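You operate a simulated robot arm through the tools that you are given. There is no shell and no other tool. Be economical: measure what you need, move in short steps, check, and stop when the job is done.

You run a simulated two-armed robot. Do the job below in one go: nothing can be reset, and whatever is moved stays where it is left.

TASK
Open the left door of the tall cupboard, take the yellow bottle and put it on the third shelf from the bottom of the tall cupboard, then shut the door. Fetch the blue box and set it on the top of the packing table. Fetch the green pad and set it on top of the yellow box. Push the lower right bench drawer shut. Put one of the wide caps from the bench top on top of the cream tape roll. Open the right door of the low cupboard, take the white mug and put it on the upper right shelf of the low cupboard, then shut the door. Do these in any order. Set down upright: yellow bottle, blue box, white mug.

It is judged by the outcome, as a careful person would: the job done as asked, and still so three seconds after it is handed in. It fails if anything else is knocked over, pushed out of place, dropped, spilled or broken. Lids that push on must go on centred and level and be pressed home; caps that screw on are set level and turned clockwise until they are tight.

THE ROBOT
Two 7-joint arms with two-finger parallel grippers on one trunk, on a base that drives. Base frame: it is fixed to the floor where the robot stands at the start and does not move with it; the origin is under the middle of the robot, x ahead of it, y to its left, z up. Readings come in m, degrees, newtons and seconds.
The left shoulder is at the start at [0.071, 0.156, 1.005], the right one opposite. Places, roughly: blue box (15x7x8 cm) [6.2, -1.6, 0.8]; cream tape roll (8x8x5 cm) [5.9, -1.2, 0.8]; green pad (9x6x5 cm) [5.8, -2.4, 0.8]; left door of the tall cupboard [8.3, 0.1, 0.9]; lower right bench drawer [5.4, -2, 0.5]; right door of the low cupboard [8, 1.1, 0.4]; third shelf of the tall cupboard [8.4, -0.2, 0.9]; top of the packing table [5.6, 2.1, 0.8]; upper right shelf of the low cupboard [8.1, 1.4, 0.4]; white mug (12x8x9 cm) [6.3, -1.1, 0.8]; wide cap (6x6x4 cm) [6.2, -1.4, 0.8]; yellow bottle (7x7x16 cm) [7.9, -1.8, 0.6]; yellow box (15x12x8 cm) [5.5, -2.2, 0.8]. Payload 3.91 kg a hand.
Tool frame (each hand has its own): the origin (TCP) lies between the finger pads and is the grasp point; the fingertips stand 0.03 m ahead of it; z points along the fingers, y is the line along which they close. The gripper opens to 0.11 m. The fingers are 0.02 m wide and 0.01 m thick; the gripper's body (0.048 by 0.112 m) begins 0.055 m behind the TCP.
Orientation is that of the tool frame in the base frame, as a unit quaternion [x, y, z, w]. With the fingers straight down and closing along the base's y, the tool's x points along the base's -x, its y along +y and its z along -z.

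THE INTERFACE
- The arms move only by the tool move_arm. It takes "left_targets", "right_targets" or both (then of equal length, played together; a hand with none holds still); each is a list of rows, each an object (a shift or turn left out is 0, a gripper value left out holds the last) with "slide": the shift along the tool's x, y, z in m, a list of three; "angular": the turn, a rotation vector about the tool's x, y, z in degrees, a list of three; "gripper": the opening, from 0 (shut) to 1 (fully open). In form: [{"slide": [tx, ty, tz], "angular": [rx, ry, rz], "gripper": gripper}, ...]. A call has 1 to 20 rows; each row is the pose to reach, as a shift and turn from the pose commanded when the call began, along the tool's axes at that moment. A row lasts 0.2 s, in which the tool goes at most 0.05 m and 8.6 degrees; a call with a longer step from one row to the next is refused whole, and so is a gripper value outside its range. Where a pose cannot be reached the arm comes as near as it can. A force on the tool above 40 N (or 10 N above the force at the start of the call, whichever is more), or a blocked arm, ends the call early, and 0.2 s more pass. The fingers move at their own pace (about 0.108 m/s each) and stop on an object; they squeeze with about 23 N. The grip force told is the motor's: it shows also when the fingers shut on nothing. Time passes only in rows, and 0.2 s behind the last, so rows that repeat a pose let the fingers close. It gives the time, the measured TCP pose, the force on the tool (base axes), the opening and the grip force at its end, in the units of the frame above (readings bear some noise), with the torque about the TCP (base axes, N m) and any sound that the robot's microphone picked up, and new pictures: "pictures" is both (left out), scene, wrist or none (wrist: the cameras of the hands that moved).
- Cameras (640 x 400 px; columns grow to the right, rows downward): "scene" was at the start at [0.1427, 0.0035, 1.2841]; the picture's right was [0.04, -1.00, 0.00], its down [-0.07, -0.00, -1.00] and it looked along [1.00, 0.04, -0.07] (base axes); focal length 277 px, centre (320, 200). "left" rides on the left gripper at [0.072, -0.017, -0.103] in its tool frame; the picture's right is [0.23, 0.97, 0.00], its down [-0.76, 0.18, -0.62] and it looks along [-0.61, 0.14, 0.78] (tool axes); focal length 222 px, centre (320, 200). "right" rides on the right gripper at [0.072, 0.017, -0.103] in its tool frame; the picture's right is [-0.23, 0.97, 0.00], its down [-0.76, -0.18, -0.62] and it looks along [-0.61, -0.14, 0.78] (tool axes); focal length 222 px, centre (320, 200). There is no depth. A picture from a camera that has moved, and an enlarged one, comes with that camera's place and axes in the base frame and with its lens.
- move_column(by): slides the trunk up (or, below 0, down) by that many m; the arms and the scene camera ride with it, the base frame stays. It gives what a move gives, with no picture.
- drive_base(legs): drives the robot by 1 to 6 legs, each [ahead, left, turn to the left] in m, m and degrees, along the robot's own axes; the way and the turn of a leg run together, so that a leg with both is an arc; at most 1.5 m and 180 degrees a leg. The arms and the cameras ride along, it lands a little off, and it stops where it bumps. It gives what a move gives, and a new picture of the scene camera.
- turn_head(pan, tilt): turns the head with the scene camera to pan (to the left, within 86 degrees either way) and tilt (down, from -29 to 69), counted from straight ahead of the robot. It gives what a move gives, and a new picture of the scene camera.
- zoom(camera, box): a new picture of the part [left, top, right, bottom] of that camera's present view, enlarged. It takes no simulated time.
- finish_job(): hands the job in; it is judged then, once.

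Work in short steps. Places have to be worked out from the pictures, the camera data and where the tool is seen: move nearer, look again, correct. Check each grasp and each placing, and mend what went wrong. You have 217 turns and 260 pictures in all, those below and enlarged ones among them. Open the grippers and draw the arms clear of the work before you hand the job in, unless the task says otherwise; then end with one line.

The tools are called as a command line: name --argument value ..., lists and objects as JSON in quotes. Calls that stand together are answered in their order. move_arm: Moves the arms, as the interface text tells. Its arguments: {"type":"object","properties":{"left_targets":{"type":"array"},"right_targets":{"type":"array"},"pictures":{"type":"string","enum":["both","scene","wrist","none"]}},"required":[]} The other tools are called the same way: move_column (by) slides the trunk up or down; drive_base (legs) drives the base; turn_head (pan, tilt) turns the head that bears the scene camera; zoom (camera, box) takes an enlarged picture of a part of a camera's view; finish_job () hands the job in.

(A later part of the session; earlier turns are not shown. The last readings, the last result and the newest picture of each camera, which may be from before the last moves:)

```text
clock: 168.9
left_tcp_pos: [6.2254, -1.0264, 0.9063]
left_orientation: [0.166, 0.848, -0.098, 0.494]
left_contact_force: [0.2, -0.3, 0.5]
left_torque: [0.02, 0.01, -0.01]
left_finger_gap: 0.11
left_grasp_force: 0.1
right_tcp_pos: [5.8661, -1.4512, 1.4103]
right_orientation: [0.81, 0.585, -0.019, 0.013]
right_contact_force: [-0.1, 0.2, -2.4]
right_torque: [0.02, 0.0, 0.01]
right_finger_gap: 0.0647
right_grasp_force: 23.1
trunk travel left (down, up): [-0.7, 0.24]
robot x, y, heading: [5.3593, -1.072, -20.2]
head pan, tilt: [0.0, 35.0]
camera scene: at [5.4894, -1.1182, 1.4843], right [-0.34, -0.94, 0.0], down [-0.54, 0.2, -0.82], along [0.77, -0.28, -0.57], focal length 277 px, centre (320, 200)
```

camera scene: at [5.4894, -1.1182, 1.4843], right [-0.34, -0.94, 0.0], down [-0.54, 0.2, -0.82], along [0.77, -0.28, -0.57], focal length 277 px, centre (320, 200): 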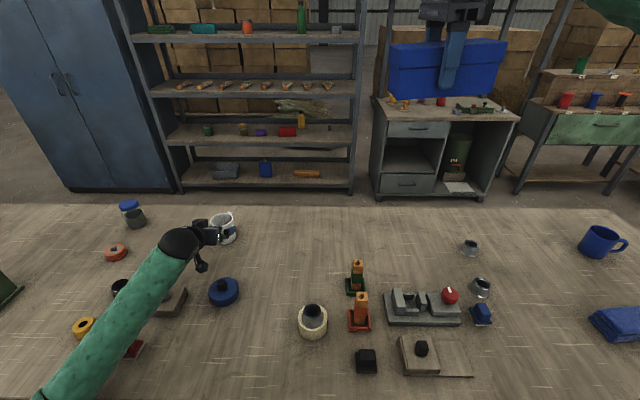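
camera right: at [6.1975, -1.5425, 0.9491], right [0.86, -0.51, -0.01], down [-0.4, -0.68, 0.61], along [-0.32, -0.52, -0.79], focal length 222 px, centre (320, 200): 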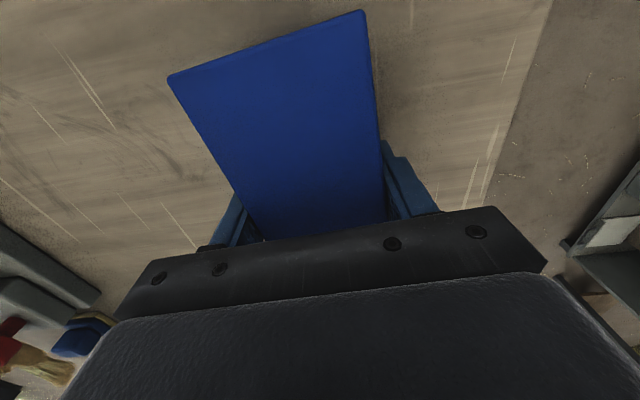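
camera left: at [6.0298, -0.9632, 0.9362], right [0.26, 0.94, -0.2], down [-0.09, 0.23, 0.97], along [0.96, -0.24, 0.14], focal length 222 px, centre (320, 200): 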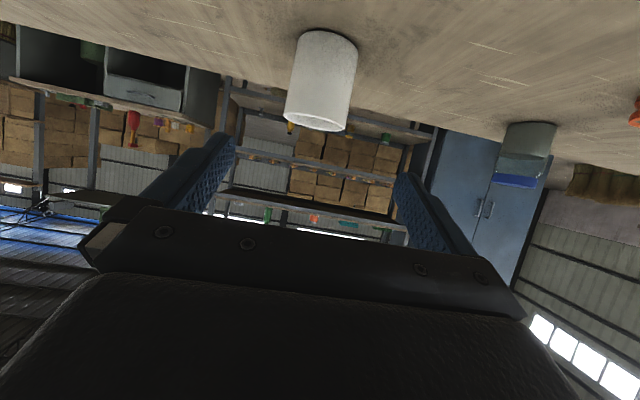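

No contact, straight on line. Advance the last 9 cm and close on the mug.

move_arm --left_targets '[{"slide": [0, 0, 0.03]}, {"slide": [0, 0, 0.06]}, {"slide": [0, 0, 0.085]}, {"slide": [0, 0, 0.085]}, {"slide": [0, 0, 0.085], "gripper": 0.3}, {"slide": [0, 0, 0.085], "gripper": 0.3}, {"slide": [0, 0, 0.085], "gripper": 0.3}]' --pictures "both"

```text
clock: 170.7
left_tcp_pos: [6.2854, -1.0307, 0.8868]
left_orientation: [0.16, 0.843, -0.083, 0.507]
left_contact_force: [1.3, -1.6, -1.3]
left_torque: [0.04, 0.03, 0.0]
left_finger_gap: 0.0747
left_grasp_force: 23.2
right_tcp_pos: [5.8561, -1.4488, 1.4135]
right_orientation: [0.805, 0.594, -0.011, 0.012]
right_contact_force: [-0.6, -1.1, -3.9]
right_torque: [0.07, -0.02, 0.03]
right_finger_gap: 0.0649
right_grasp_force: 23.2
trunk travel left (down, up): [-0.7, 0.24]
robot x, y, heading: [5.3559, -1.0713, -19.0]
head pan, tilt: [0.0, 35.0]
stopped in row 7 (left hand): the arm was blocked; the commanded pose is now the measured one
camera scene: at [5.4712, -1.1239, 1.4851], right [-0.33, -0.95, -0.01], down [-0.53, 0.19, -0.82], along [0.78, -0.26, -0.57], focal length 277 px, centre (320, 200)
camera left: at [6.1616, -1.0006, 0.871], right [0.25, 0.95, -0.18], down [-0.12, 0.21, 0.97], along [0.96, -0.22, 0.17], focal length 222 px, centre (320, 200)
```

scene: 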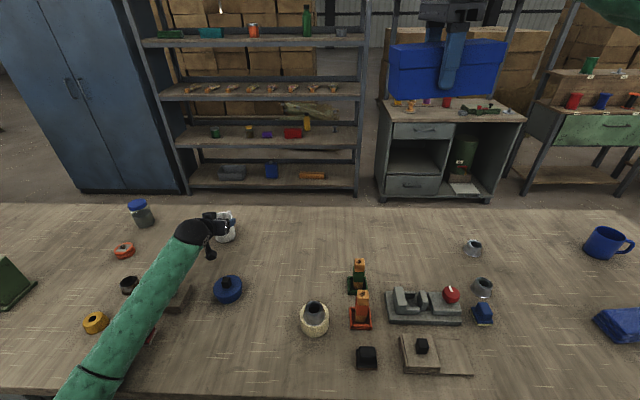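
left: 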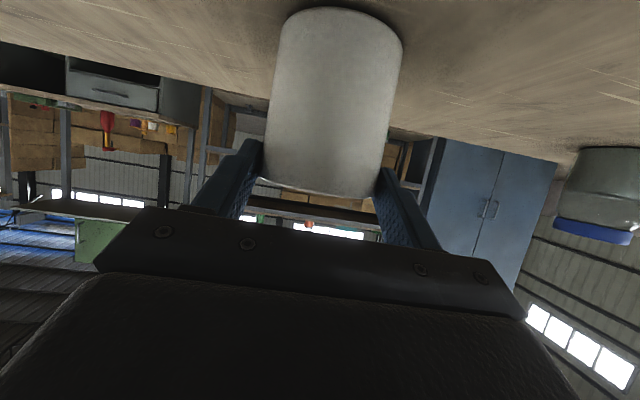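

Mug gripped (7.5 cm) but the forearm is touching something low. I lift straight up at once.

move_arm --left_targets '[{"slide": [-0.0353, 0.0009, -0.0189]}, {"slide": [-0.0706, 0.0018, -0.0378]}, {"slide": [-0.106, 0.0026, -0.0567]}, {"slide": [-0.141, 0.0035, -0.0756]}, {"slide": [-0.1765, 0.0044, -0.0945]}, {"slide": [-0.212, 0.0053, -0.113]}]' --pictures "both"

```text
clock: 172.1
left_tcp_pos: [6.3031, -1.0304, 1.1068]
left_orientation: [0.16, 0.848, -0.089, 0.497]
left_contact_force: [0.6, 0.6, -2.9]
left_torque: [0.05, 0.06, -0.01]
left_finger_gap: 0.0745
left_grasp_force: 23.2
right_tcp_pos: [5.874, -1.4425, 1.4101]
right_orientation: [0.806, 0.591, -0.019, 0.011]
right_contact_force: [0.3, 1.0, -3.5]
right_torque: [0.04, 0.06, 0.01]
right_finger_gap: 0.065
right_grasp_force: 22.7
trunk travel left (down, up): [-0.7, 0.24]
robot x, y, heading: [5.3592, -1.069, -19.4]
head pan, tilt: [0.0, 35.0]
camera scene: at [5.4912, -1.1154, 1.4839], right [-0.33, -0.94, 0.0], down [-0.54, 0.19, -0.82], along [0.77, -0.27, -0.58], focal length 277 px, centre (320, 200)
camera left: at [6.179, -0.9991, 1.0947], right [0.25, 0.95, -0.19], down [-0.1, 0.22, 0.97], along [0.96, -0.22, 0.15], focal length 222 px, centre (320, 200)
```

scene: 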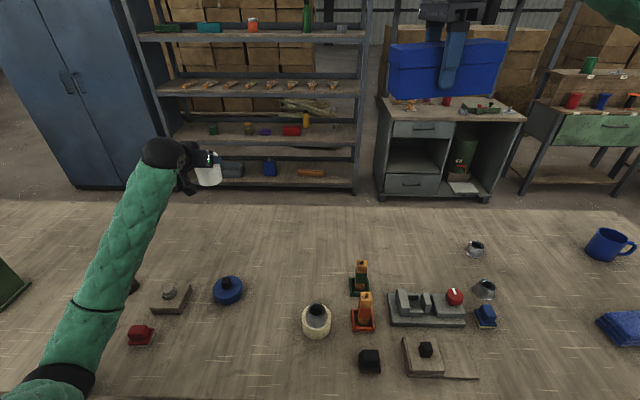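
left: 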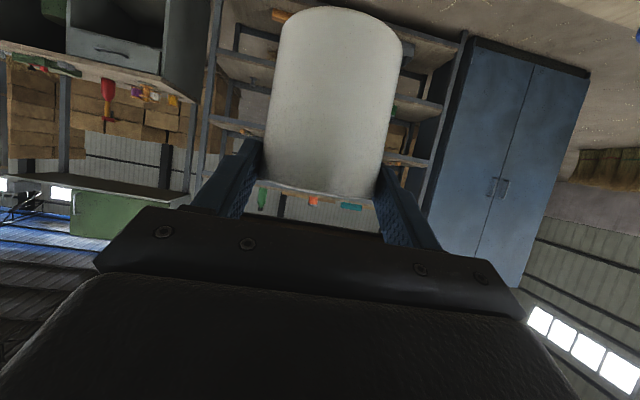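

Mug lifted upright. I check that the items under the forearm weren't disturbed.

turn_head --pan 20 --tilt 50

```text
clock: 173.0
left_tcp_pos: [6.301, -1.0297, 1.1093]
left_orientation: [0.159, 0.848, -0.089, 0.498]
left_contact_force: [0.4, -0.1, -2.8]
left_torque: [0.02, 0.09, -0.01]
left_finger_gap: 0.0743
left_grasp_force: 23.0
right_tcp_pos: [5.8715, -1.442, 1.4103]
right_orientation: [0.806, 0.591, -0.019, 0.013]
right_contact_force: [0.0, 0.1, -3.0]
right_torque: [0.02, 0.06, -0.04]
right_finger_gap: 0.0648
right_grasp_force: 23.6
trunk travel left (down, up): [-0.7, 0.24]
robot x, y, heading: [5.3557, -1.0707, -19.3]
head pan, tilt: [20.0, 50.0]
camera scene: at [5.4833, -1.0848, 1.4626], right [0.01, -1.0, 0.0], down [-0.77, -0.01, -0.64], along [0.64, 0.01, -0.77], focal length 277 px, centre (320, 200)
```

scene: 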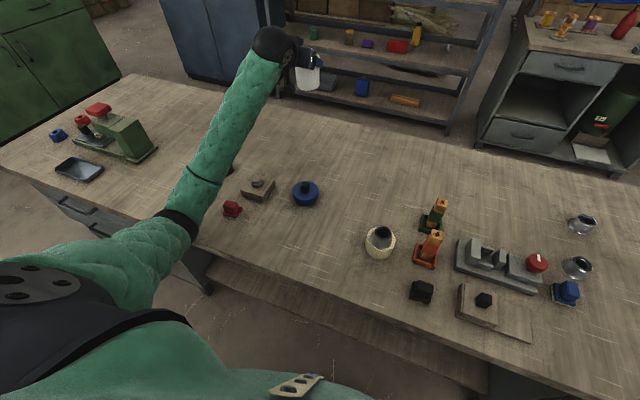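

The red stamp got pushed ~2.7 cm by the forearm; I'll move it back once a hand is free. First I draw the mug back toward the robot.

move_arm --left_targets '[{"slide": [-0.03, 0, -0.03]}, {"slide": [-0.01, 0, -0.075]}, {"slide": [0.007, 0, -0.12]}, {"slide": [0.022, 0, -0.165]}, {"slide": [0.037, 0, -0.21]}, {"slide": [0.0515, 0, -0.256]}, {"slide": [0.0515, 0, -0.256]}]' --pictures "scene"

```text
clock: 174.6
left_tcp_pos: [6.069, -0.9427, 1.1857]
left_orientation: [0.159, 0.847, -0.089, 0.499]
left_contact_force: [0.6, -0.2, -2.3]
left_torque: [0.03, 0.06, 0.0]
left_finger_gap: 0.0746
left_grasp_force: 22.9
right_tcp_pos: [5.872, -1.4421, 1.4097]
right_orientation: [0.805, 0.592, -0.019, 0.012]
right_contact_force: [-0.1, 0.4, -2.3]
right_torque: [0.05, 0.02, 0.04]
right_finger_gap: 0.0647
right_grasp_force: 23.0
trunk travel left (down, up): [-0.7, 0.24]
robot x, y, heading: [5.3595, -1.0693, -19.5]
head pan, tilt: [20.0, 50.0]
camera scene: at [5.4843, -1.0852, 1.4624], right [0.01, -1.0, 0.0], down [-0.77, -0.01, -0.64], along [0.64, 0.01, -0.77], focal length 277 px, centre (320, 200)
```

scene: 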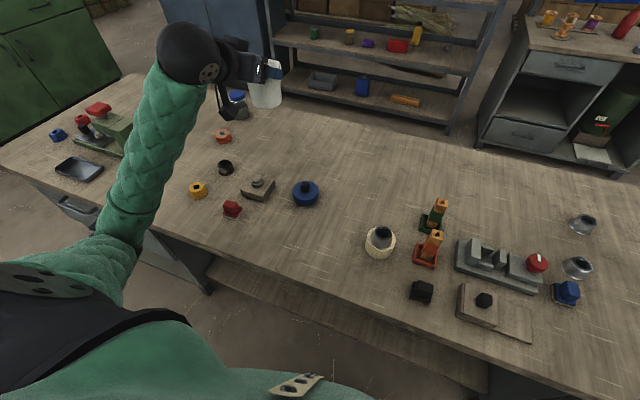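

All fine. I raise the trunk, back off slightly, slide left out of the bench aisle, and turn 90° left toward the packing table.

move_column --by 0.2

drive_base --legs '[[-0.1, 0, 0], [0, 1.1, 0], [0, 1.1, 0]]'

```text
clock: 176.7
left_tcp_pos: [6.07, -0.9422, 1.3881]
left_orientation: [0.159, 0.847, -0.089, 0.499]
left_contact_force: [0.5, 0.6, -3.3]
left_torque: [0.04, 0.05, -0.01]
left_finger_gap: 0.0747
left_grasp_force: 23.0
right_tcp_pos: [5.8727, -1.4415, 1.6111]
right_orientation: [0.806, 0.591, -0.019, 0.013]
right_contact_force: [-0.5, 0.6, -3.0]
right_torque: [0.0, -0.02, -0.02]
right_finger_gap: 0.0646
right_grasp_force: 22.3
trunk travel left (down, up): [-0.9, 0.04]
robot x, y, heading: [5.355, -1.0639, -19.5]
head pan, tilt: [20.0, 50.0]
```

```text
clock: 188.3
left_tcp_pos: [6.675, 1.1879, 1.3878]
left_orientation: [0.151, 0.849, -0.084, 0.499]
left_contact_force: [-0.1, -1.0, -1.8]
left_torque: [0.03, 0.07, -0.02]
left_finger_gap: 0.0743
left_grasp_force: 23.0
right_tcp_pos: [6.4885, 0.685, 1.6114]
right_orientation: [0.799, 0.6, -0.017, 0.012]
right_contact_force: [-0.2, 0.4, -3.7]
right_torque: [-0.01, -0.02, 0.01]
right_finger_gap: 0.0651
right_grasp_force: 22.8
trunk travel left (down, up): [-0.9, 0.04]
robot x, y, heading: [5.9682, 1.0449, -17.9]
head pan, tilt: [20.0, 50.0]
camera scene: at [6.0924, 1.0328, 1.6625], right [0.04, -1.0, 0.0], down [-0.77, -0.03, -0.64], along [0.64, 0.02, -0.77], focal length 277 px, centre (320, 200)
```

scene: 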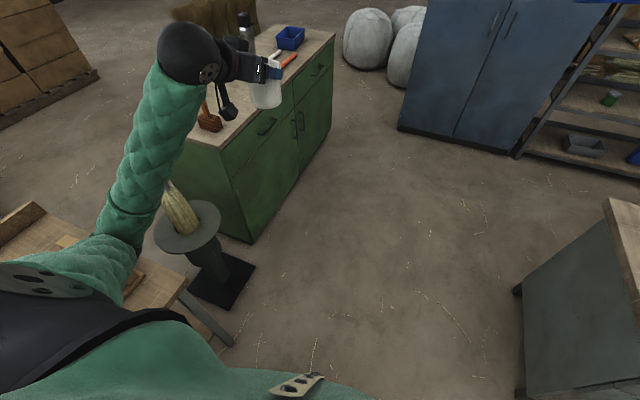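

Clear. Turn left ~88° to face the packing table and look.

drive_base --legs '[[0, 0, 88]]'

turn_head --pan 10 --tilt 45

```text
clock: 192.5
left_tcp_pos: [5.8515, 1.7597, 1.3867]
left_orientation: [-0.481, 0.716, 0.286, 0.418]
left_contact_force: [-0.5, -0.4, -2.5]
left_torque: [-0.05, -0.01, -0.01]
left_finger_gap: 0.0742
left_grasp_force: 23.8
right_tcp_pos: [6.3461, 1.5549, 1.6104]
right_orientation: [0.159, 0.987, -0.004, 0.022]
right_contact_force: [-0.2, -0.2, -2.9]
right_torque: [0.0, 0.02, 0.01]
right_finger_gap: 0.0647
right_grasp_force: 23.2
trunk travel left (down, up): [-0.9, 0.04]
robot x, y, heading: [5.9664, 1.0438, 70.1]
head pan, tilt: [20.0, 50.0]
camera scene: at [5.9847, 1.1712, 1.6625], right [1.0, 0.0, 0.0], down [0.0, -0.77, -0.64], along [0.0, 0.64, -0.77], focal length 277 px, centre (320, 200)
```

scene: 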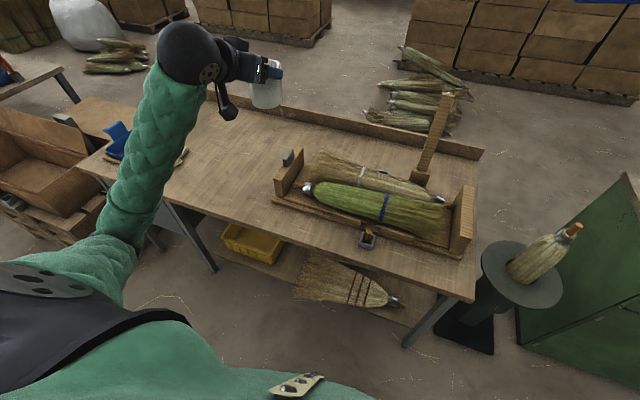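

```text
clock: 193.2
left_tcp_pos: [5.8507, 1.7611, 1.3881]
left_orientation: [-0.482, 0.716, 0.286, 0.417]
left_contact_force: [-0.1, -0.8, -2.3]
left_torque: [-0.04, 0.04, 0.01]
left_finger_gap: 0.0742
left_grasp_force: 23.1
right_tcp_pos: [6.346, 1.5557, 1.6097]
right_orientation: [0.159, 0.987, -0.005, 0.022]
right_contact_force: [-0.3, 0.3, -1.5]
right_torque: [0.0, 0.02, -0.01]
right_finger_gap: 0.0651
right_grasp_force: 22.6
trunk travel left (down, up): [-0.9, 0.04]
robot x, y, heading: [5.9646, 1.0484, 69.8]
head pan, tilt: [10.0, 45.0]
camera scene: at [5.9984, 1.1744, 1.6694], right [0.98, -0.18, 0.0], down [-0.12, -0.7, -0.71], along [0.12, 0.7, -0.71], focal length 277 px, centre (320, 200)
```

scene: 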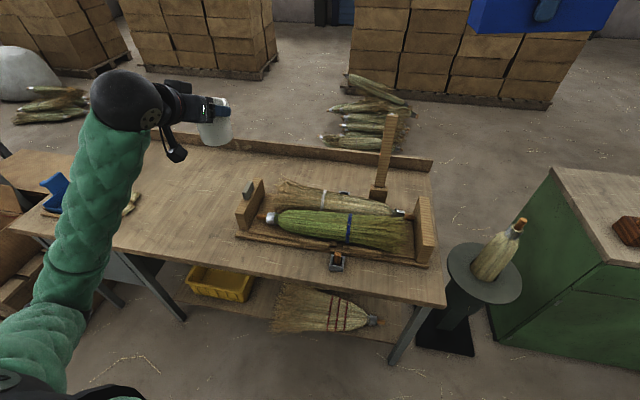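

Free spot on the table left of the broom tray: T≈(5.60,2.06). I slide left 0.85 m so the right hand faces it.

drive_base --legs '[[0, 0.85, 0]]'

turn_head --pan -10 --tilt 45

```text
clock: 197.7
left_tcp_pos: [5.0465, 2.0495, 1.3879]
left_orientation: [-0.483, 0.715, 0.287, 0.416]
left_contact_force: [-0.1, -1.1, -3.0]
left_torque: [-0.05, 0.0, 0.01]
left_finger_gap: 0.0744
left_grasp_force: 23.7
right_tcp_pos: [5.5439, 1.847, 1.6111]
right_orientation: [0.157, 0.987, -0.005, 0.022]
right_contact_force: [-0.4, -0.7, -3.1]
right_torque: [-0.03, 0.02, 0.01]
right_finger_gap: 0.0651
right_grasp_force: 23.1
trunk travel left (down, up): [-0.9, 0.04]
robot x, y, heading: [5.1659, 1.3357, 70.1]
head pan, tilt: [10.0, 45.0]
camera scene: at [5.1987, 1.4648, 1.6694], right [0.99, -0.17, 0.0], down [-0.12, -0.7, -0.71], along [0.12, 0.7, -0.71], focal length 277 px, centre (320, 200)
```

scene: 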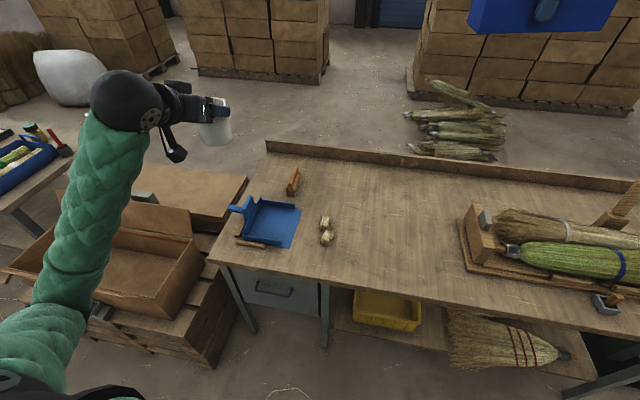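

```text
clock: 198.6
left_tcp_pos: [5.0465, 2.0498, 1.3881]
left_orientation: [-0.483, 0.714, 0.287, 0.417]
left_contact_force: [0.3, 0.2, -2.4]
left_torque: [-0.06, 0.02, 0.0]
left_finger_gap: 0.0742
left_grasp_force: 23.3
right_tcp_pos: [5.543, 1.8467, 1.6107]
right_orientation: [0.156, 0.987, -0.004, 0.022]
right_contact_force: [0.3, 0.4, -2.6]
right_torque: [-0.01, 0.01, 0.03]
right_finger_gap: 0.0647
right_grasp_force: 22.6
trunk travel left (down, up): [-0.9, 0.04]
robot x, y, heading: [5.1664, 1.3349, 70.4]
head pan, tilt: [-10.0, 45.0]
camera scene: at [5.2243, 1.4556, 1.6694], right [0.87, -0.5, 0.0], down [-0.35, -0.61, -0.71], along [0.35, 0.61, -0.71], focal length 277 px, centre (320, 200)
```

scene: 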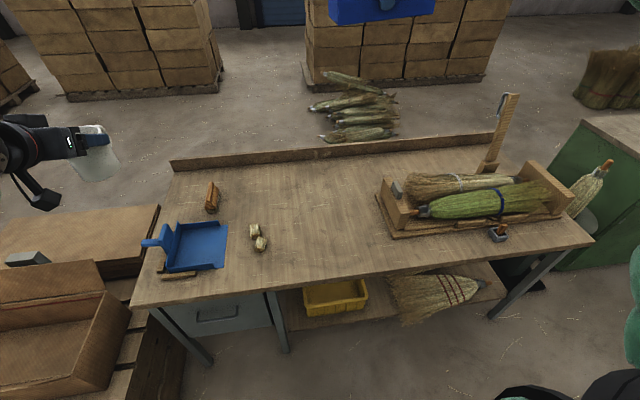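

Target spot (5.59,2.08) clear. Lower the trunk 0.25, move the box over the spot and level it (it's tilted ~3.5° now).

move_column --by -0.25

move_arm --right_targets '[{"slide": [0.005, 0.04, 0], "angular": [0, 1.2, 0]}, {"slide": [0.01, 0.08, 0], "angular": [0, 2.4, 0]}, {"slide": [0.015, 0.12, 0], "angular": [0, 3.6, 0]}, {"slide": [0.02, 0.16, 0.02], "angular": [0, 3.6, 0]}, {"slide": [0.025, 0.2, 0.04], "angular": [0, 3.6, 0]}, {"slide": [0.027, 0.236, 0.07], "angular": [0, 3.6, 0]}, {"slide": [0.027, 0.236, 0.115], "angular": [0, 3.6, 0]}, {"slide": [0.027, 0.236, 0.16], "angular": [0, 3.6, 0]}, {"slide": [0.027, 0.236, 0.205], "angular": [0, 3.6, 0]}, {"slide": [0.027, 0.236, 0.25], "angular": [0, 3.6, 0]}, {"slide": [0.027, 0.236, 0.295], "angular": [0, 3.6, 0]}, {"slide": [0.027, 0.236, 0.34], "angular": [0, 3.6, 0]}, {"slide": [0.027, 0.236, 0.38], "angular": [0, 3.6, 0]}, {"slide": [0.027, 0.236, 0.38], "angular": [0, 3.6, 0]}]' --pictures "both"

```text
clock: 201.1
left_tcp_pos: [5.0458, 2.0503, 1.14]
left_orientation: [-0.483, 0.715, 0.287, 0.416]
left_contact_force: [0.6, 0.2, -2.6]
left_torque: [-0.09, 0.04, 0.0]
left_finger_gap: 0.074
left_grasp_force: 23.3
right_tcp_pos: [5.5438, 1.8475, 1.3606]
right_orientation: [0.156, 0.987, -0.005, 0.022]
right_contact_force: [-0.8, -0.9, -1.9]
right_torque: [0.02, 0.01, -0.01]
right_finger_gap: 0.0649
right_grasp_force: 23.0
trunk travel left (down, up): [-0.65, 0.29]
robot x, y, heading: [5.1673, 1.3375, 70.0]
head pan, tilt: [-10.0, 45.0]
```

```text
clock: 204.1
left_tcp_pos: [5.0454, 2.0499, 1.1383]
left_orientation: [-0.484, 0.714, 0.287, 0.417]
left_contact_force: [-0.2, -0.2, -2.6]
left_torque: [-0.08, 0.01, -0.01]
left_finger_gap: 0.0741
left_grasp_force: 23.2
right_tcp_pos: [5.607, 2.0738, 0.98]
right_orientation: [0.156, 0.988, 0.001, -0.01]
right_contact_force: [-0.2, -0.4, -2.5]
right_torque: [-0.03, -0.02, -0.01]
right_finger_gap: 0.0648
right_grasp_force: 23.0
trunk travel left (down, up): [-0.65, 0.29]
robot x, y, heading: [5.1667, 1.3377, 70.3]
head pan, tilt: [-10.0, 45.0]
camera scene: at [5.2243, 1.4549, 1.4195], right [0.87, -0.5, 0.0], down [-0.35, -0.61, -0.71], along [0.35, 0.61, -0.71], focal length 277 px, centre (320, 200)
camera right: at [5.544, 2.1101, 1.0842], right [0.52, 0.86, -0.01], down [0.68, -0.41, 0.61], along [0.52, -0.32, -0.79], focal length 222 px, centre (320, 200)
```

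scene: 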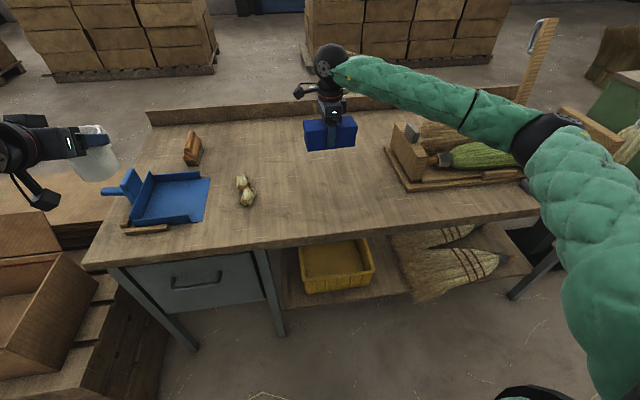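
right: 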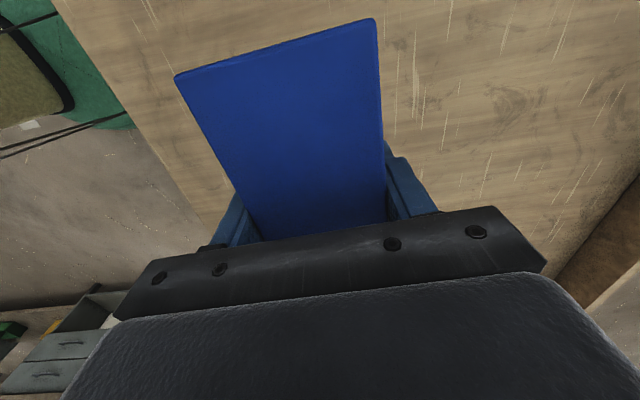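

Over the free spot and level. Lower until contact.

move_arm --right_targets '[{"slide": [0, 0, 0.04]}, {"slide": [0, 0, 0.08]}, {"slide": [0, 0, 0.105]}, {"slide": [0, 0, 0.12]}, {"slide": [0, 0, 0.128]}, {"slide": [0, 0, 0.134]}, {"slide": [0, 0, 0.14]}]' --pictures "scene"

```text
clock: 205.7
left_tcp_pos: [5.0459, 2.0485, 1.1392]
left_orientation: [-0.483, 0.714, 0.287, 0.417]
left_contact_force: [0.4, 0.2, -2.8]
left_torque: [-0.1, -0.02, 0.02]
left_finger_gap: 0.0741
left_grasp_force: 22.5
right_tcp_pos: [5.6041, 2.0744, 0.8428]
right_orientation: [0.157, 0.988, 0.003, -0.009]
right_contact_force: [2.6, 0.8, 20.6]
right_torque: [-0.34, 0.13, -0.03]
right_finger_gap: 0.065
right_grasp_force: 23.1
trunk travel left (down, up): [-0.65, 0.29]
robot x, y, heading: [5.1644, 1.3353, 70.3]
head pan, tilt: [-10.0, 45.0]
camera scene: at [5.2239, 1.4537, 1.4202], right [0.87, -0.5, 0.0], down [-0.35, -0.61, -0.71], along [0.35, 0.61, -0.71], focal length 277 px, centre (320, 200)
```

scene: 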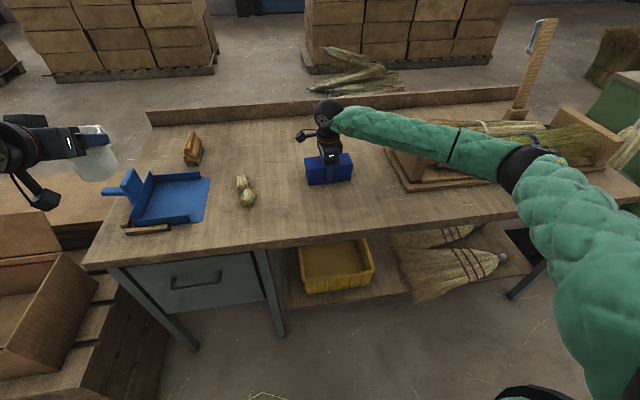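

Contact (20 N) with the box on the table. Release and rise straight up.

move_arm --right_targets '[{"slide": [0, 0, 0], "gripper": 0.85}, {"slide": [0, 0, 0], "gripper": 0.85}, {"slide": [0, 0, -0.005], "gripper": 0.85}, {"slide": [0, 0, -0.045]}, {"slide": [0, 0, -0.09]}, {"slide": [0, 0, -0.135]}, {"slide": [0, 0, -0.18]}, {"slide": [0, 0, -0.225]}, {"slide": [0, 0, -0.27]}, {"slide": [0, -0.04, -0.3]}, {"slide": [0, -0.08, -0.32]}, {"slide": [0, -0.12, -0.34]}, {"slide": [0, -0.16, -0.35]}, {"slide": [0, -0.2, -0.35]}]' --pictures "scene"

```text
clock: 208.7
left_tcp_pos: [5.0481, 2.0497, 1.1374]
left_orientation: [-0.484, 0.713, 0.288, 0.417]
left_contact_force: [0.4, 0.3, -1.8]
left_torque: [-0.1, 0.0, 0.03]
left_finger_gap: 0.0742
left_grasp_force: 22.7
right_tcp_pos: [5.548, 1.8826, 1.1905]
right_orientation: [0.156, 0.988, 0.0, -0.009]
right_contact_force: [1.6, 0.5, 0.0]
right_torque: [0.0, -0.01, 0.04]
right_finger_gap: 0.0934
right_grasp_force: 0.1
trunk travel left (down, up): [-0.65, 0.29]
robot x, y, heading: [5.1704, 1.3341, 70.3]
head pan, tilt: [-10.0, 45.0]
camera scene: at [5.2245, 1.4545, 1.4196], right [0.87, -0.5, 0.0], down [-0.35, -0.61, -0.71], along [0.35, 0.61, -0.71], focal length 277 px, centre (320, 200)
```

scene: 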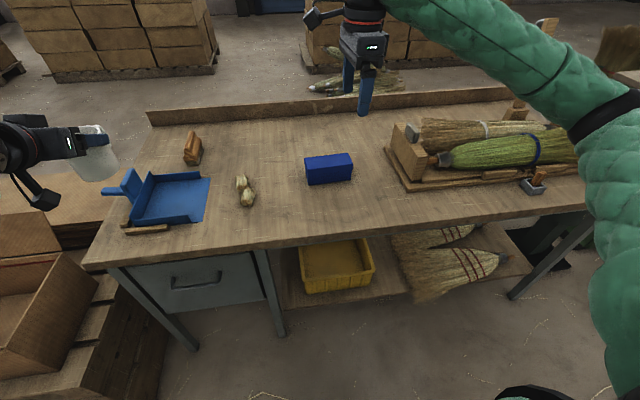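

Blue box set upright on the packing table. Now to the low cupboard: back a little and slide right ~2.2 m, facing it.

drive_base --legs '[[-0.2, 0, 0], [0, -1.2, 0], [0, -1.0, 0]]'

turn_head --pan -15 --tilt 45

```text
clock: 220.9
left_tcp_pos: [7.0691, 1.1182, 1.1385]
left_orientation: [-0.488, 0.711, 0.29, 0.415]
left_contact_force: [-0.5, -0.1, -2.3]
left_torque: [-0.05, 0.03, 0.02]
left_finger_gap: 0.0739
left_grasp_force: 22.6
right_tcp_pos: [7.5722, 0.9596, 1.1898]
right_orientation: [0.149, 0.989, 0.0, -0.01]
right_contact_force: [0.4, -0.3, -0.1]
right_torque: [0.03, 0.01, -0.05]
right_finger_gap: 0.0933
right_grasp_force: 0.0
trunk travel left (down, up): [-0.65, 0.29]
robot x, y, heading: [7.197, 0.4085, 70.6]
head pan, tilt: [-10.0, 45.0]
camera scene: at [7.2543, 0.5267, 1.4195], right [0.87, -0.49, 0.0], down [-0.34, -0.62, -0.71], along [0.34, 0.62, -0.71], focal length 277 px, centre (320, 200)
```

scene: 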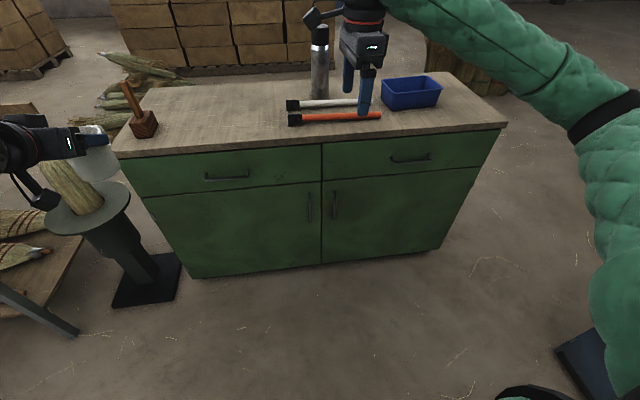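

```text
clock: 221.6
left_tcp_pos: [7.0684, 1.12, 1.1378]
left_orientation: [-0.488, 0.712, 0.289, 0.415]
left_contact_force: [1.1, 0.1, -3.2]
left_torque: [-0.08, 0.05, 0.01]
left_finger_gap: 0.074
left_grasp_force: 22.9
right_tcp_pos: [7.5727, 0.9591, 1.1892]
right_orientation: [0.15, 0.989, 0.0, -0.008]
right_contact_force: [0.1, -0.3, 0.0]
right_torque: [0.0, 0.0, 0.02]
right_finger_gap: 0.0935
right_grasp_force: 0.1
trunk travel left (down, up): [-0.65, 0.29]
robot x, y, heading: [7.2004, 0.4107, 71.0]
head pan, tilt: [-15.0, 45.0]
camera scene: at [7.2598, 0.5232, 1.4195], right [0.83, -0.56, 0.0], down [-0.4, -0.59, -0.71], along [0.4, 0.59, -0.71], focal length 277 px, centre (320, 200)
```

scene: 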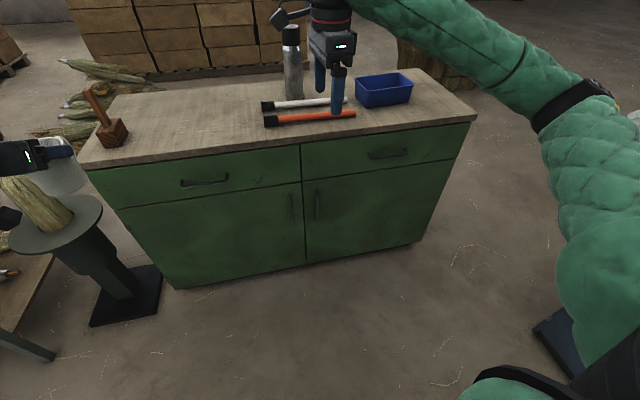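

Cupboard front runs (7.02,1.56)–(8.37,1.03); right door handle ≈(7.735,1.24,0.52), hinge at the right end. I turn the right hand back to face forward, close to 50%, then lower the trunk.

move_arm --right_targets '[{"angular": [0, 0, -8]}, {"angular": [0, 0, -16]}, {"angular": [0, 0, -24]}, {"angular": [0, 0, -32]}, {"angular": [0, 0, -40]}, {"angular": [0, 0, -48]}, {"angular": [0, 0, -56]}, {"angular": [0, 0, -64]}, {"angular": [0, 0, -72]}, {"angular": [0, 0, -80]}, {"angular": [0, 0, -85.7]}, {"angular": [0, 0, -85.7]}]' --pictures "none"

move_column --by -0.4

turn_head --pan -15 --tilt 35

```text
clock: 224.2
left_tcp_pos: [7.0686, 1.1195, 1.1388]
left_orientation: [-0.488, 0.712, 0.29, 0.415]
left_contact_force: [0.1, -0.3, -3.0]
left_torque: [-0.05, 0.01, 0.0]
left_finger_gap: 0.0735
left_grasp_force: 23.0
right_tcp_pos: [7.5725, 0.9589, 1.1891]
right_orientation: [-0.563, 0.826, 0.006, -0.007]
right_contact_force: [0.8, -0.2, -0.6]
right_torque: [0.02, -0.01, -0.01]
right_finger_gap: 0.0935
right_grasp_force: 0.1
trunk travel left (down, up): [-0.65, 0.29]
robot x, y, heading: [7.1979, 0.4011, 70.9]
head pan, tilt: [-15.0, 45.0]
```

```text
clock: 228.0
left_tcp_pos: [7.0687, 1.1197, 0.7378]
left_orientation: [-0.488, 0.711, 0.29, 0.415]
left_contact_force: [0.7, -1.1, -2.5]
left_torque: [-0.09, 0.06, -0.01]
left_finger_gap: 0.0738
left_grasp_force: 23.1
right_tcp_pos: [7.5723, 0.9587, 0.7897]
right_orientation: [-0.562, 0.827, 0.007, -0.007]
right_contact_force: [0.4, -1.0, -1.4]
right_torque: [0.0, 0.03, -0.01]
right_finger_gap: 0.0936
right_grasp_force: 0.1
trunk travel left (down, up): [-0.25, 0.69]
robot x, y, heading: [7.1967, 0.4044, 71.1]
head pan, tilt: [-15.0, 45.0]
```

```text
clock: 228.7
left_tcp_pos: [7.069, 1.1186, 0.7369]
left_orientation: [-0.487, 0.712, 0.289, 0.415]
left_contact_force: [-0.5, 0.8, -2.1]
left_torque: [-0.03, 0.05, 0.0]
left_finger_gap: 0.0741
left_grasp_force: 22.8
right_tcp_pos: [7.5723, 0.9592, 0.7913]
right_orientation: [-0.561, 0.828, 0.007, -0.006]
right_contact_force: [-0.5, -0.5, 0.4]
right_torque: [0.01, 0.01, -0.03]
right_finger_gap: 0.0934
right_grasp_force: 0.0
trunk travel left (down, up): [-0.25, 0.69]
robot x, y, heading: [7.199, 0.4081, 70.8]
head pan, tilt: [-15.0, 35.0]
camera scene: at [7.2636, 0.5285, 1.0342], right [0.83, -0.56, 0.0], down [-0.32, -0.48, -0.82], along [0.46, 0.68, -0.57], focal length 277 px, centre (320, 200)
```

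scene: 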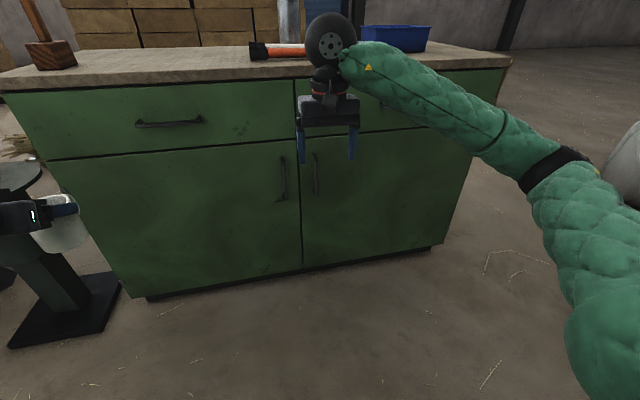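

Handle ≈(7.727,1.239,0.54). I tilt the right hand 60° and bring it to a pre-grasp 12 cm short of the handle.

move_arm --right_targets '[{"slide": [-0.027, -0.005, 0.024], "angular": [0, -7.5, 0], "gripper": 0.6}, {"slide": [-0.053, -0.01, 0.048], "angular": [0, -15, 0]}, {"slide": [-0.08, -0.015, 0.072], "angular": [0, -22.5, 0]}, {"slide": [-0.107, -0.02, 0.096], "angular": [0, -30, 0]}, {"slide": [-0.133, -0.026, 0.12], "angular": [0, -37.5, 0]}, {"slide": [-0.16, -0.031, 0.144], "angular": [0, -45, 0]}, {"slide": [-0.187, -0.036, 0.168], "angular": [0, -52.5, 0]}, {"slide": [-0.213, -0.041, 0.191], "angular": [0, -60, 0]}, {"slide": [-0.213, -0.041, 0.191], "angular": [0, -60, 0]}]' --pictures "both"

```text
clock: 230.7
left_tcp_pos: [7.0682, 1.1197, 0.7373]
left_orientation: [-0.488, 0.711, 0.29, 0.415]
left_contact_force: [-0.3, 0.6, -2.7]
left_torque: [-0.05, 0.01, 0.04]
left_finger_gap: 0.0741
left_grasp_force: 23.0
right_tcp_pos: [7.687, 1.143, 0.5968]
right_orientation: [-0.484, 0.719, 0.288, 0.408]
right_contact_force: [0.2, -0.4, -0.5]
right_torque: [0.04, 0.02, -0.02]
right_finger_gap: 0.0663
right_grasp_force: 0.0
trunk travel left (down, up): [-0.25, 0.69]
robot x, y, heading: [7.1995, 0.4065, 70.9]
head pan, tilt: [-15.0, 35.0]
camera scene: at [7.2638, 0.5286, 1.0343], right [0.83, -0.56, 0.0], down [-0.32, -0.48, -0.82], along [0.46, 0.68, -0.57], focal length 277 px, centre (320, 200)
camera right: at [7.6247, 1.0302, 0.5863], right [-0.86, 0.46, 0.21], down [0.12, -0.22, 0.97], along [0.49, 0.86, 0.13], focal length 222 px, centre (320, 200)
```

scene: 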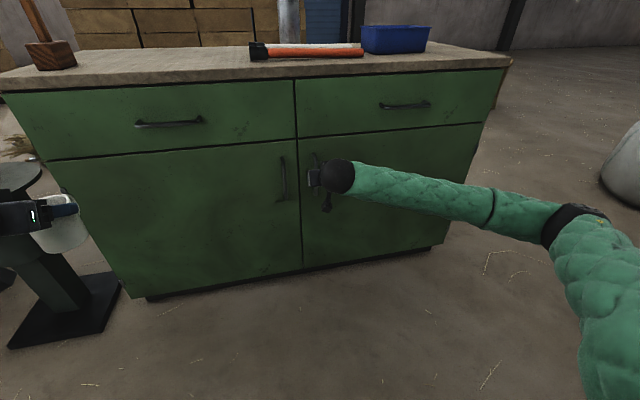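
right: 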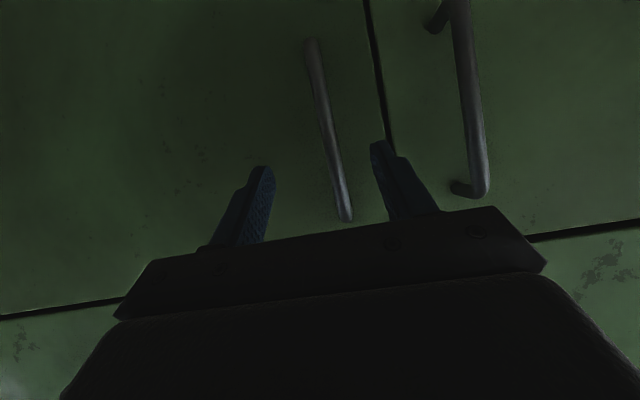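

Handle bar is between the fingers, 8 mm left of centre. Shift left 8 mm, advance 10.5 cm and grip it.

move_arm --right_targets '[{"slide": [0, 0.008, 0.035]}, {"slide": [0, 0.008, 0.07]}, {"slide": [0, 0.008, 0.095]}, {"slide": [0, 0.008, 0.103]}, {"slide": [0, 0.008, 0.103], "gripper": 0}, {"slide": [0, 0.008, 0.103], "gripper": 0}, {"slide": [0, 0.008, 0.103], "gripper": 0}]' --pictures "both"

```text
clock: 231.4
left_tcp_pos: [7.0694, 1.1188, 0.738]
left_orientation: [-0.487, 0.712, 0.289, 0.415]
left_contact_force: [0.7, 1.4, -2.8]
left_torque: [-0.08, 0.02, 0.0]
left_finger_gap: 0.0738
left_grasp_force: 22.7
right_tcp_pos: [7.6981, 1.204, 0.5601]
right_orientation: [-0.486, 0.718, 0.289, 0.406]
right_contact_force: [-5.4, -13.0, 5.6]
right_torque: [0.16, 0.19, 0.5]
right_finger_gap: 0.0657
right_grasp_force: 0.0
trunk travel left (down, up): [-0.25, 0.69]
robot x, y, heading: [7.2003, 0.402, 70.9]
head pan, tilt: [-15.0, 35.0]
stopped in row 3 (right hand): the force on the tool passed its limit at 97 N (the readings are from after the stop); the commanded pose is now the measured one
camera scene: at [7.2636, 0.5277, 1.0345], right [0.83, -0.56, 0.0], down [-0.32, -0.47, -0.82], along [0.46, 0.68, -0.57], focal length 277 px, centre (320, 200)
camera right: at [7.6363, 1.0919, 0.5503], right [-0.86, 0.46, 0.22], down [0.13, -0.22, 0.97], along [0.49, 0.86, 0.13], focal length 222 px, centre (320, 200)
```

scene: 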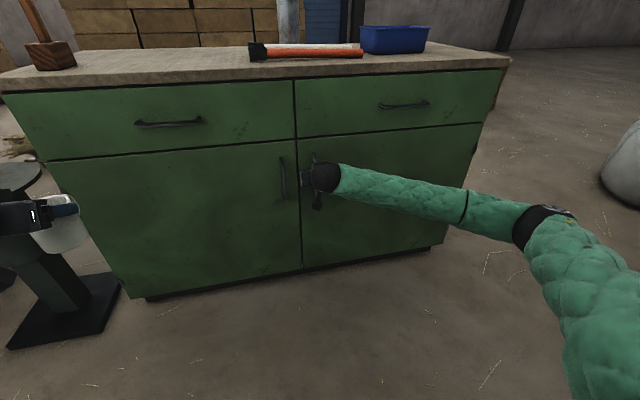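
right: 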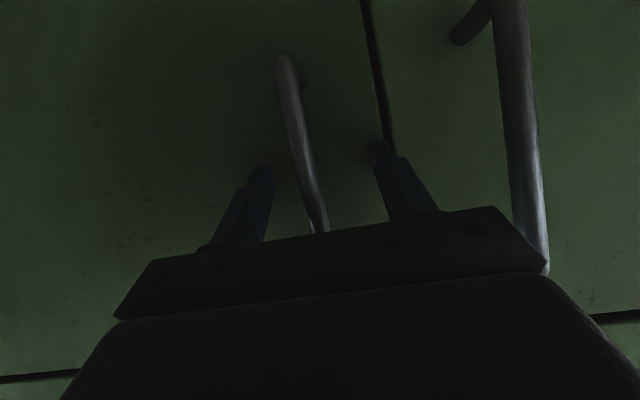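

The tips touch the door with the bar between the fingers. Back off 4 mm and close.

move_arm --right_targets '[{"slide": [0, 0, -0.004]}, {"slide": [0, 0, -0.004], "gripper": 0}, {"slide": [0, 0, -0.004], "gripper": 0}, {"slide": [0, 0, -0.004], "gripper": 0}, {"slide": [0, 0, -0.004], "gripper": 0}]' --pictures "wrist"

```text
clock: 232.7
left_tcp_pos: [7.0702, 1.1187, 0.7372]
left_orientation: [-0.487, 0.711, 0.291, 0.415]
left_contact_force: [-0.5, -1.0, -2.2]
left_torque: [-0.04, 0.04, 0.02]
left_finger_gap: 0.0741
left_grasp_force: 23.2
right_tcp_pos: [7.6996, 1.2005, 0.561]
right_orientation: [-0.484, 0.719, 0.287, 0.407]
right_contact_force: [24.5, -8.2, -0.6]
right_torque: [-0.48, -0.94, 0.12]
right_finger_gap: 0.0117
right_grasp_force: 45.5
trunk travel left (down, up): [-0.25, 0.69]
robot x, y, heading: [7.199, 0.4043, 70.8]
head pan, tilt: [-15.0, 35.0]
camera right: at [7.6385, 1.0887, 0.551], right [-0.86, 0.46, 0.21], down [0.13, -0.22, 0.97], along [0.49, 0.86, 0.13], focal length 222 px, centre (320, 200)
```

right: 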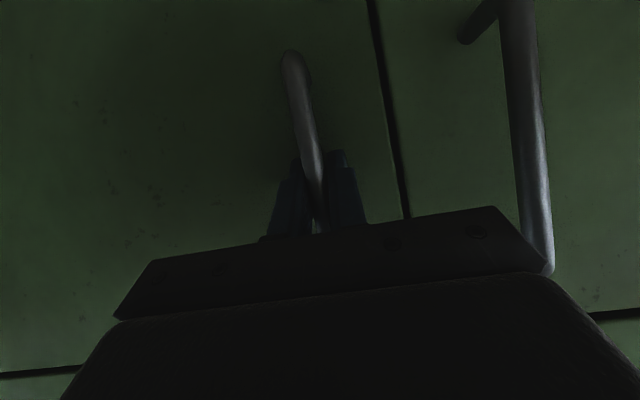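

Bar gripped. I pull the door open along its arc (hinge ≈0.67 m to the right), first 10°, and check.

move_arm --right_targets '[{"slide": [0.0147, -0.0019, -0.0253], "angular": [-2.17, 0, -1.26]}, {"slide": [0.0293, -0.0052, -0.0505], "angular": [-4.33, 0, -2.5]}, {"slide": [0.0438, -0.0096, -0.0755], "angular": [-6.5, 0, -3.8]}, {"slide": [0.0581, -0.0154, -0.1003], "angular": [-8.66, 0, -5.0]}]' --pictures "scene"

```text
clock: 233.3
left_tcp_pos: [7.0706, 1.1194, 0.7361]
left_orientation: [-0.487, 0.712, 0.289, 0.415]
left_contact_force: [0.0, 0.0, -3.9]
left_torque: [-0.12, 0.02, 0.0]
left_finger_gap: 0.0739
left_grasp_force: 22.8
right_tcp_pos: [7.6847, 1.1404, 0.5597]
right_orientation: [-0.517, 0.695, 0.305, 0.395]
right_contact_force: [3.1, -0.2, -0.1]
right_torque: [-0.63, -1.07, -0.1]
right_finger_gap: 0.0118
right_grasp_force: 45.3
trunk travel left (down, up): [-0.25, 0.69]
robot x, y, heading: [7.199, 0.4087, 70.9]
head pan, tilt: [-15.0, 35.0]
stopped in row 3 (right hand): the force on the tool passed its limit at 41 N (the readings are from after the stop); the commanded pose is now the measured one
camera scene: at [7.264, 0.5287, 1.0341], right [0.83, -0.56, 0.0], down [-0.32, -0.48, -0.82], along [0.46, 0.68, -0.57], focal length 277 px, centre (320, 200)
```

scene: 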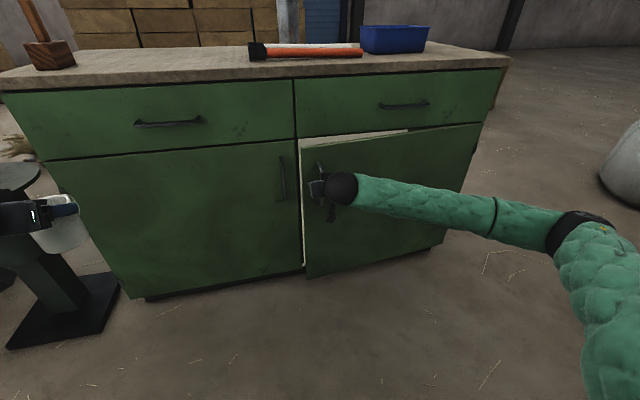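

Door is opening (~5°). I continue more gently for another ~20°.

move_arm --right_targets '[{"slide": [0.0117, -0.0014, -0.0203], "angular": [-1.73, 0, -1.0]}, {"slide": [0.0234, -0.0037, -0.0404], "angular": [-3.46, 0, -2.0]}, {"slide": [0.035, -0.0068, -0.0606], "angular": [-5.2, 0, -3.0]}, {"slide": [0.0466, -0.0107, -0.0807], "angular": [-6.9, 0, -4.0]}, {"slide": [0.0581, -0.0154, -0.1003], "angular": [-8.66, 0, -5.0]}, {"slide": [0.0693, -0.0208, -0.12], "angular": [-10.4, 0, -6.0]}, {"slide": [0.0805, -0.0272, -0.1396], "angular": [-12.1, 0, -7.0]}, {"slide": [0.0915, -0.0343, -0.1589], "angular": [-13.9, 0, -8.0]}, {"slide": [0.1024, -0.0421, -0.178], "angular": [-15.6, 0, -9.0]}, {"slide": [0.1142, -0.0507, -0.1969], "angular": [-17.3, 0, -10.0]}]' --pictures "scene"

```text
clock: 234.7
left_tcp_pos: [7.0717, 1.1205, 0.7373]
left_orientation: [-0.487, 0.712, 0.29, 0.415]
left_contact_force: [0.0, -1.0, -2.7]
left_torque: [-0.06, 0.05, 0.0]
left_finger_gap: 0.0738
left_grasp_force: 22.8
right_tcp_pos: [7.669, 1.0125, 0.5606]
right_orientation: [-0.58, 0.643, 0.341, 0.367]
right_contact_force: [3.4, 0.8, 0.3]
right_torque: [-0.87, -1.06, -0.15]
right_finger_gap: 0.0119
right_grasp_force: 44.9
trunk travel left (down, up): [-0.25, 0.69]
robot x, y, heading: [7.1956, 0.4071, 70.7]
head pan, tilt: [-15.0, 35.0]
stopped in row 6 (right hand): the force on the tool passed its limit at 42 N (the readings are from after the stop); the commanded pose is now the measured one
camera scene: at [7.2646, 0.5286, 1.0341], right [0.83, -0.56, 0.0], down [-0.32, -0.47, -0.82], along [0.46, 0.68, -0.57], focal length 277 px, centre (320, 200)
```

scene: 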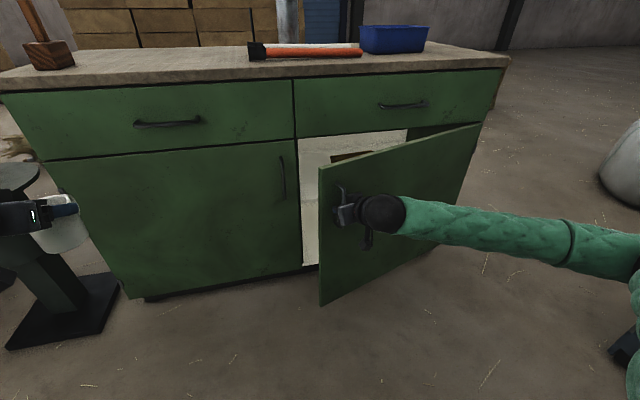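

Now ~17° open. One more pull for ~12°.

move_arm --right_targets '[{"slide": [0.0117, -0.0014, -0.0203], "angular": [-1.73, 0, -1.0]}, {"slide": [0.0234, -0.0037, -0.0404], "angular": [-3.46, 0, -2.0]}, {"slide": [0.035, -0.0068, -0.0606], "angular": [-5.2, 0, -3.0]}, {"slide": [0.0466, -0.0107, -0.0807], "angular": [-6.9, 0, -4.0]}, {"slide": [0.0581, -0.0154, -0.1003], "angular": [-8.66, 0, -5.0]}, {"slide": [0.0693, -0.0208, -0.12], "angular": [-10.4, 0, -6.0]}]' --pictures "scene"

```text
clock: 235.7
left_tcp_pos: [7.0727, 1.1199, 0.7366]
left_orientation: [-0.486, 0.712, 0.289, 0.416]
left_contact_force: [0.4, 0.1, -2.1]
left_torque: [-0.05, 0.01, -0.03]
left_finger_gap: 0.0734
left_grasp_force: 22.7
right_tcp_pos: [7.6735, 0.9263, 0.5616]
right_orientation: [0.619, -0.605, -0.361, -0.347]
right_contact_force: [3.7, 0.8, -1.1]
right_torque: [-1.12, -0.94, -0.1]
right_finger_gap: 0.0118
right_grasp_force: 44.9
trunk travel left (down, up): [-0.25, 0.69]
robot x, y, heading: [7.1951, 0.4055, 70.8]
head pan, tilt: [-15.0, 35.0]
stopped in row 4 (right hand): the force on the tool passed its limit at 42 N (the readings are from after the stop); the commanded pose is now the measured one
camera scene: at [7.2652, 0.5286, 1.0341], right [0.83, -0.56, 0.0], down [-0.32, -0.47, -0.82], along [0.46, 0.68, -0.57], focal length 277 px, centre (320, 200)
```

scene: 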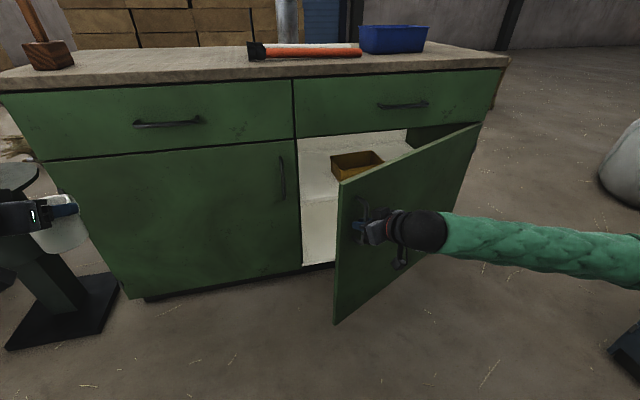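

~26° open; the upper shelf is visible. I release the handle, back the hand away, then lift it.

move_arm --right_targets '[{"slide": [0, 0, 0], "gripper": 0.6}, {"slide": [0, 0, 0], "gripper": 0.6}, {"slide": [0, 0, -0.04], "gripper": 0.6}, {"slide": [0, 0, -0.08], "gripper": 0.6}, {"slide": [-0.03, 0, -0.11], "gripper": 0.6}, {"slide": [-0.065, 0, -0.13], "gripper": 0}, {"slide": [-0.1, 0, -0.15], "gripper": 0}, {"slide": [-0.14, 0, -0.17], "gripper": 0}]' --pictures "scene"

```text
clock: 237.5
left_tcp_pos: [7.0722, 1.1202, 0.7375]
left_orientation: [-0.486, 0.712, 0.289, 0.415]
left_contact_force: [-0.7, -0.3, -3.1]
left_torque: [-0.07, 0.04, -0.01]
left_finger_gap: 0.0739
left_grasp_force: 22.5
right_tcp_pos: [7.6909, 0.8628, 0.7716]
right_orientation: [0.619, -0.605, -0.362, -0.345]
right_contact_force: [-0.4, 0.1, -0.9]
right_torque: [-0.01, -0.01, -0.01]
right_finger_gap: 0.0
right_grasp_force: 23.7
right hand out of reach, approached as far as the arm can: row 4, 5, 6, 7, 8
trunk travel left (down, up): [-0.25, 0.69]
robot x, y, heading: [7.1989, 0.4084, 70.5]
head pan, tilt: [-15.0, 35.0]
camera scene: at [7.265, 0.5279, 1.0343], right [0.83, -0.56, 0.0], down [-0.32, -0.47, -0.82], along [0.46, 0.68, -0.57], focal length 277 px, centre (320, 200)
```

scene: 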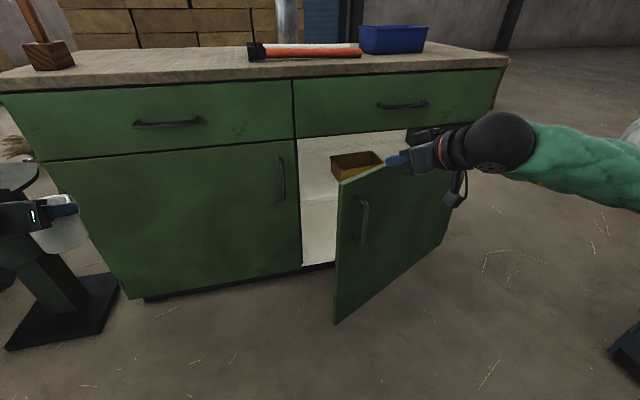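

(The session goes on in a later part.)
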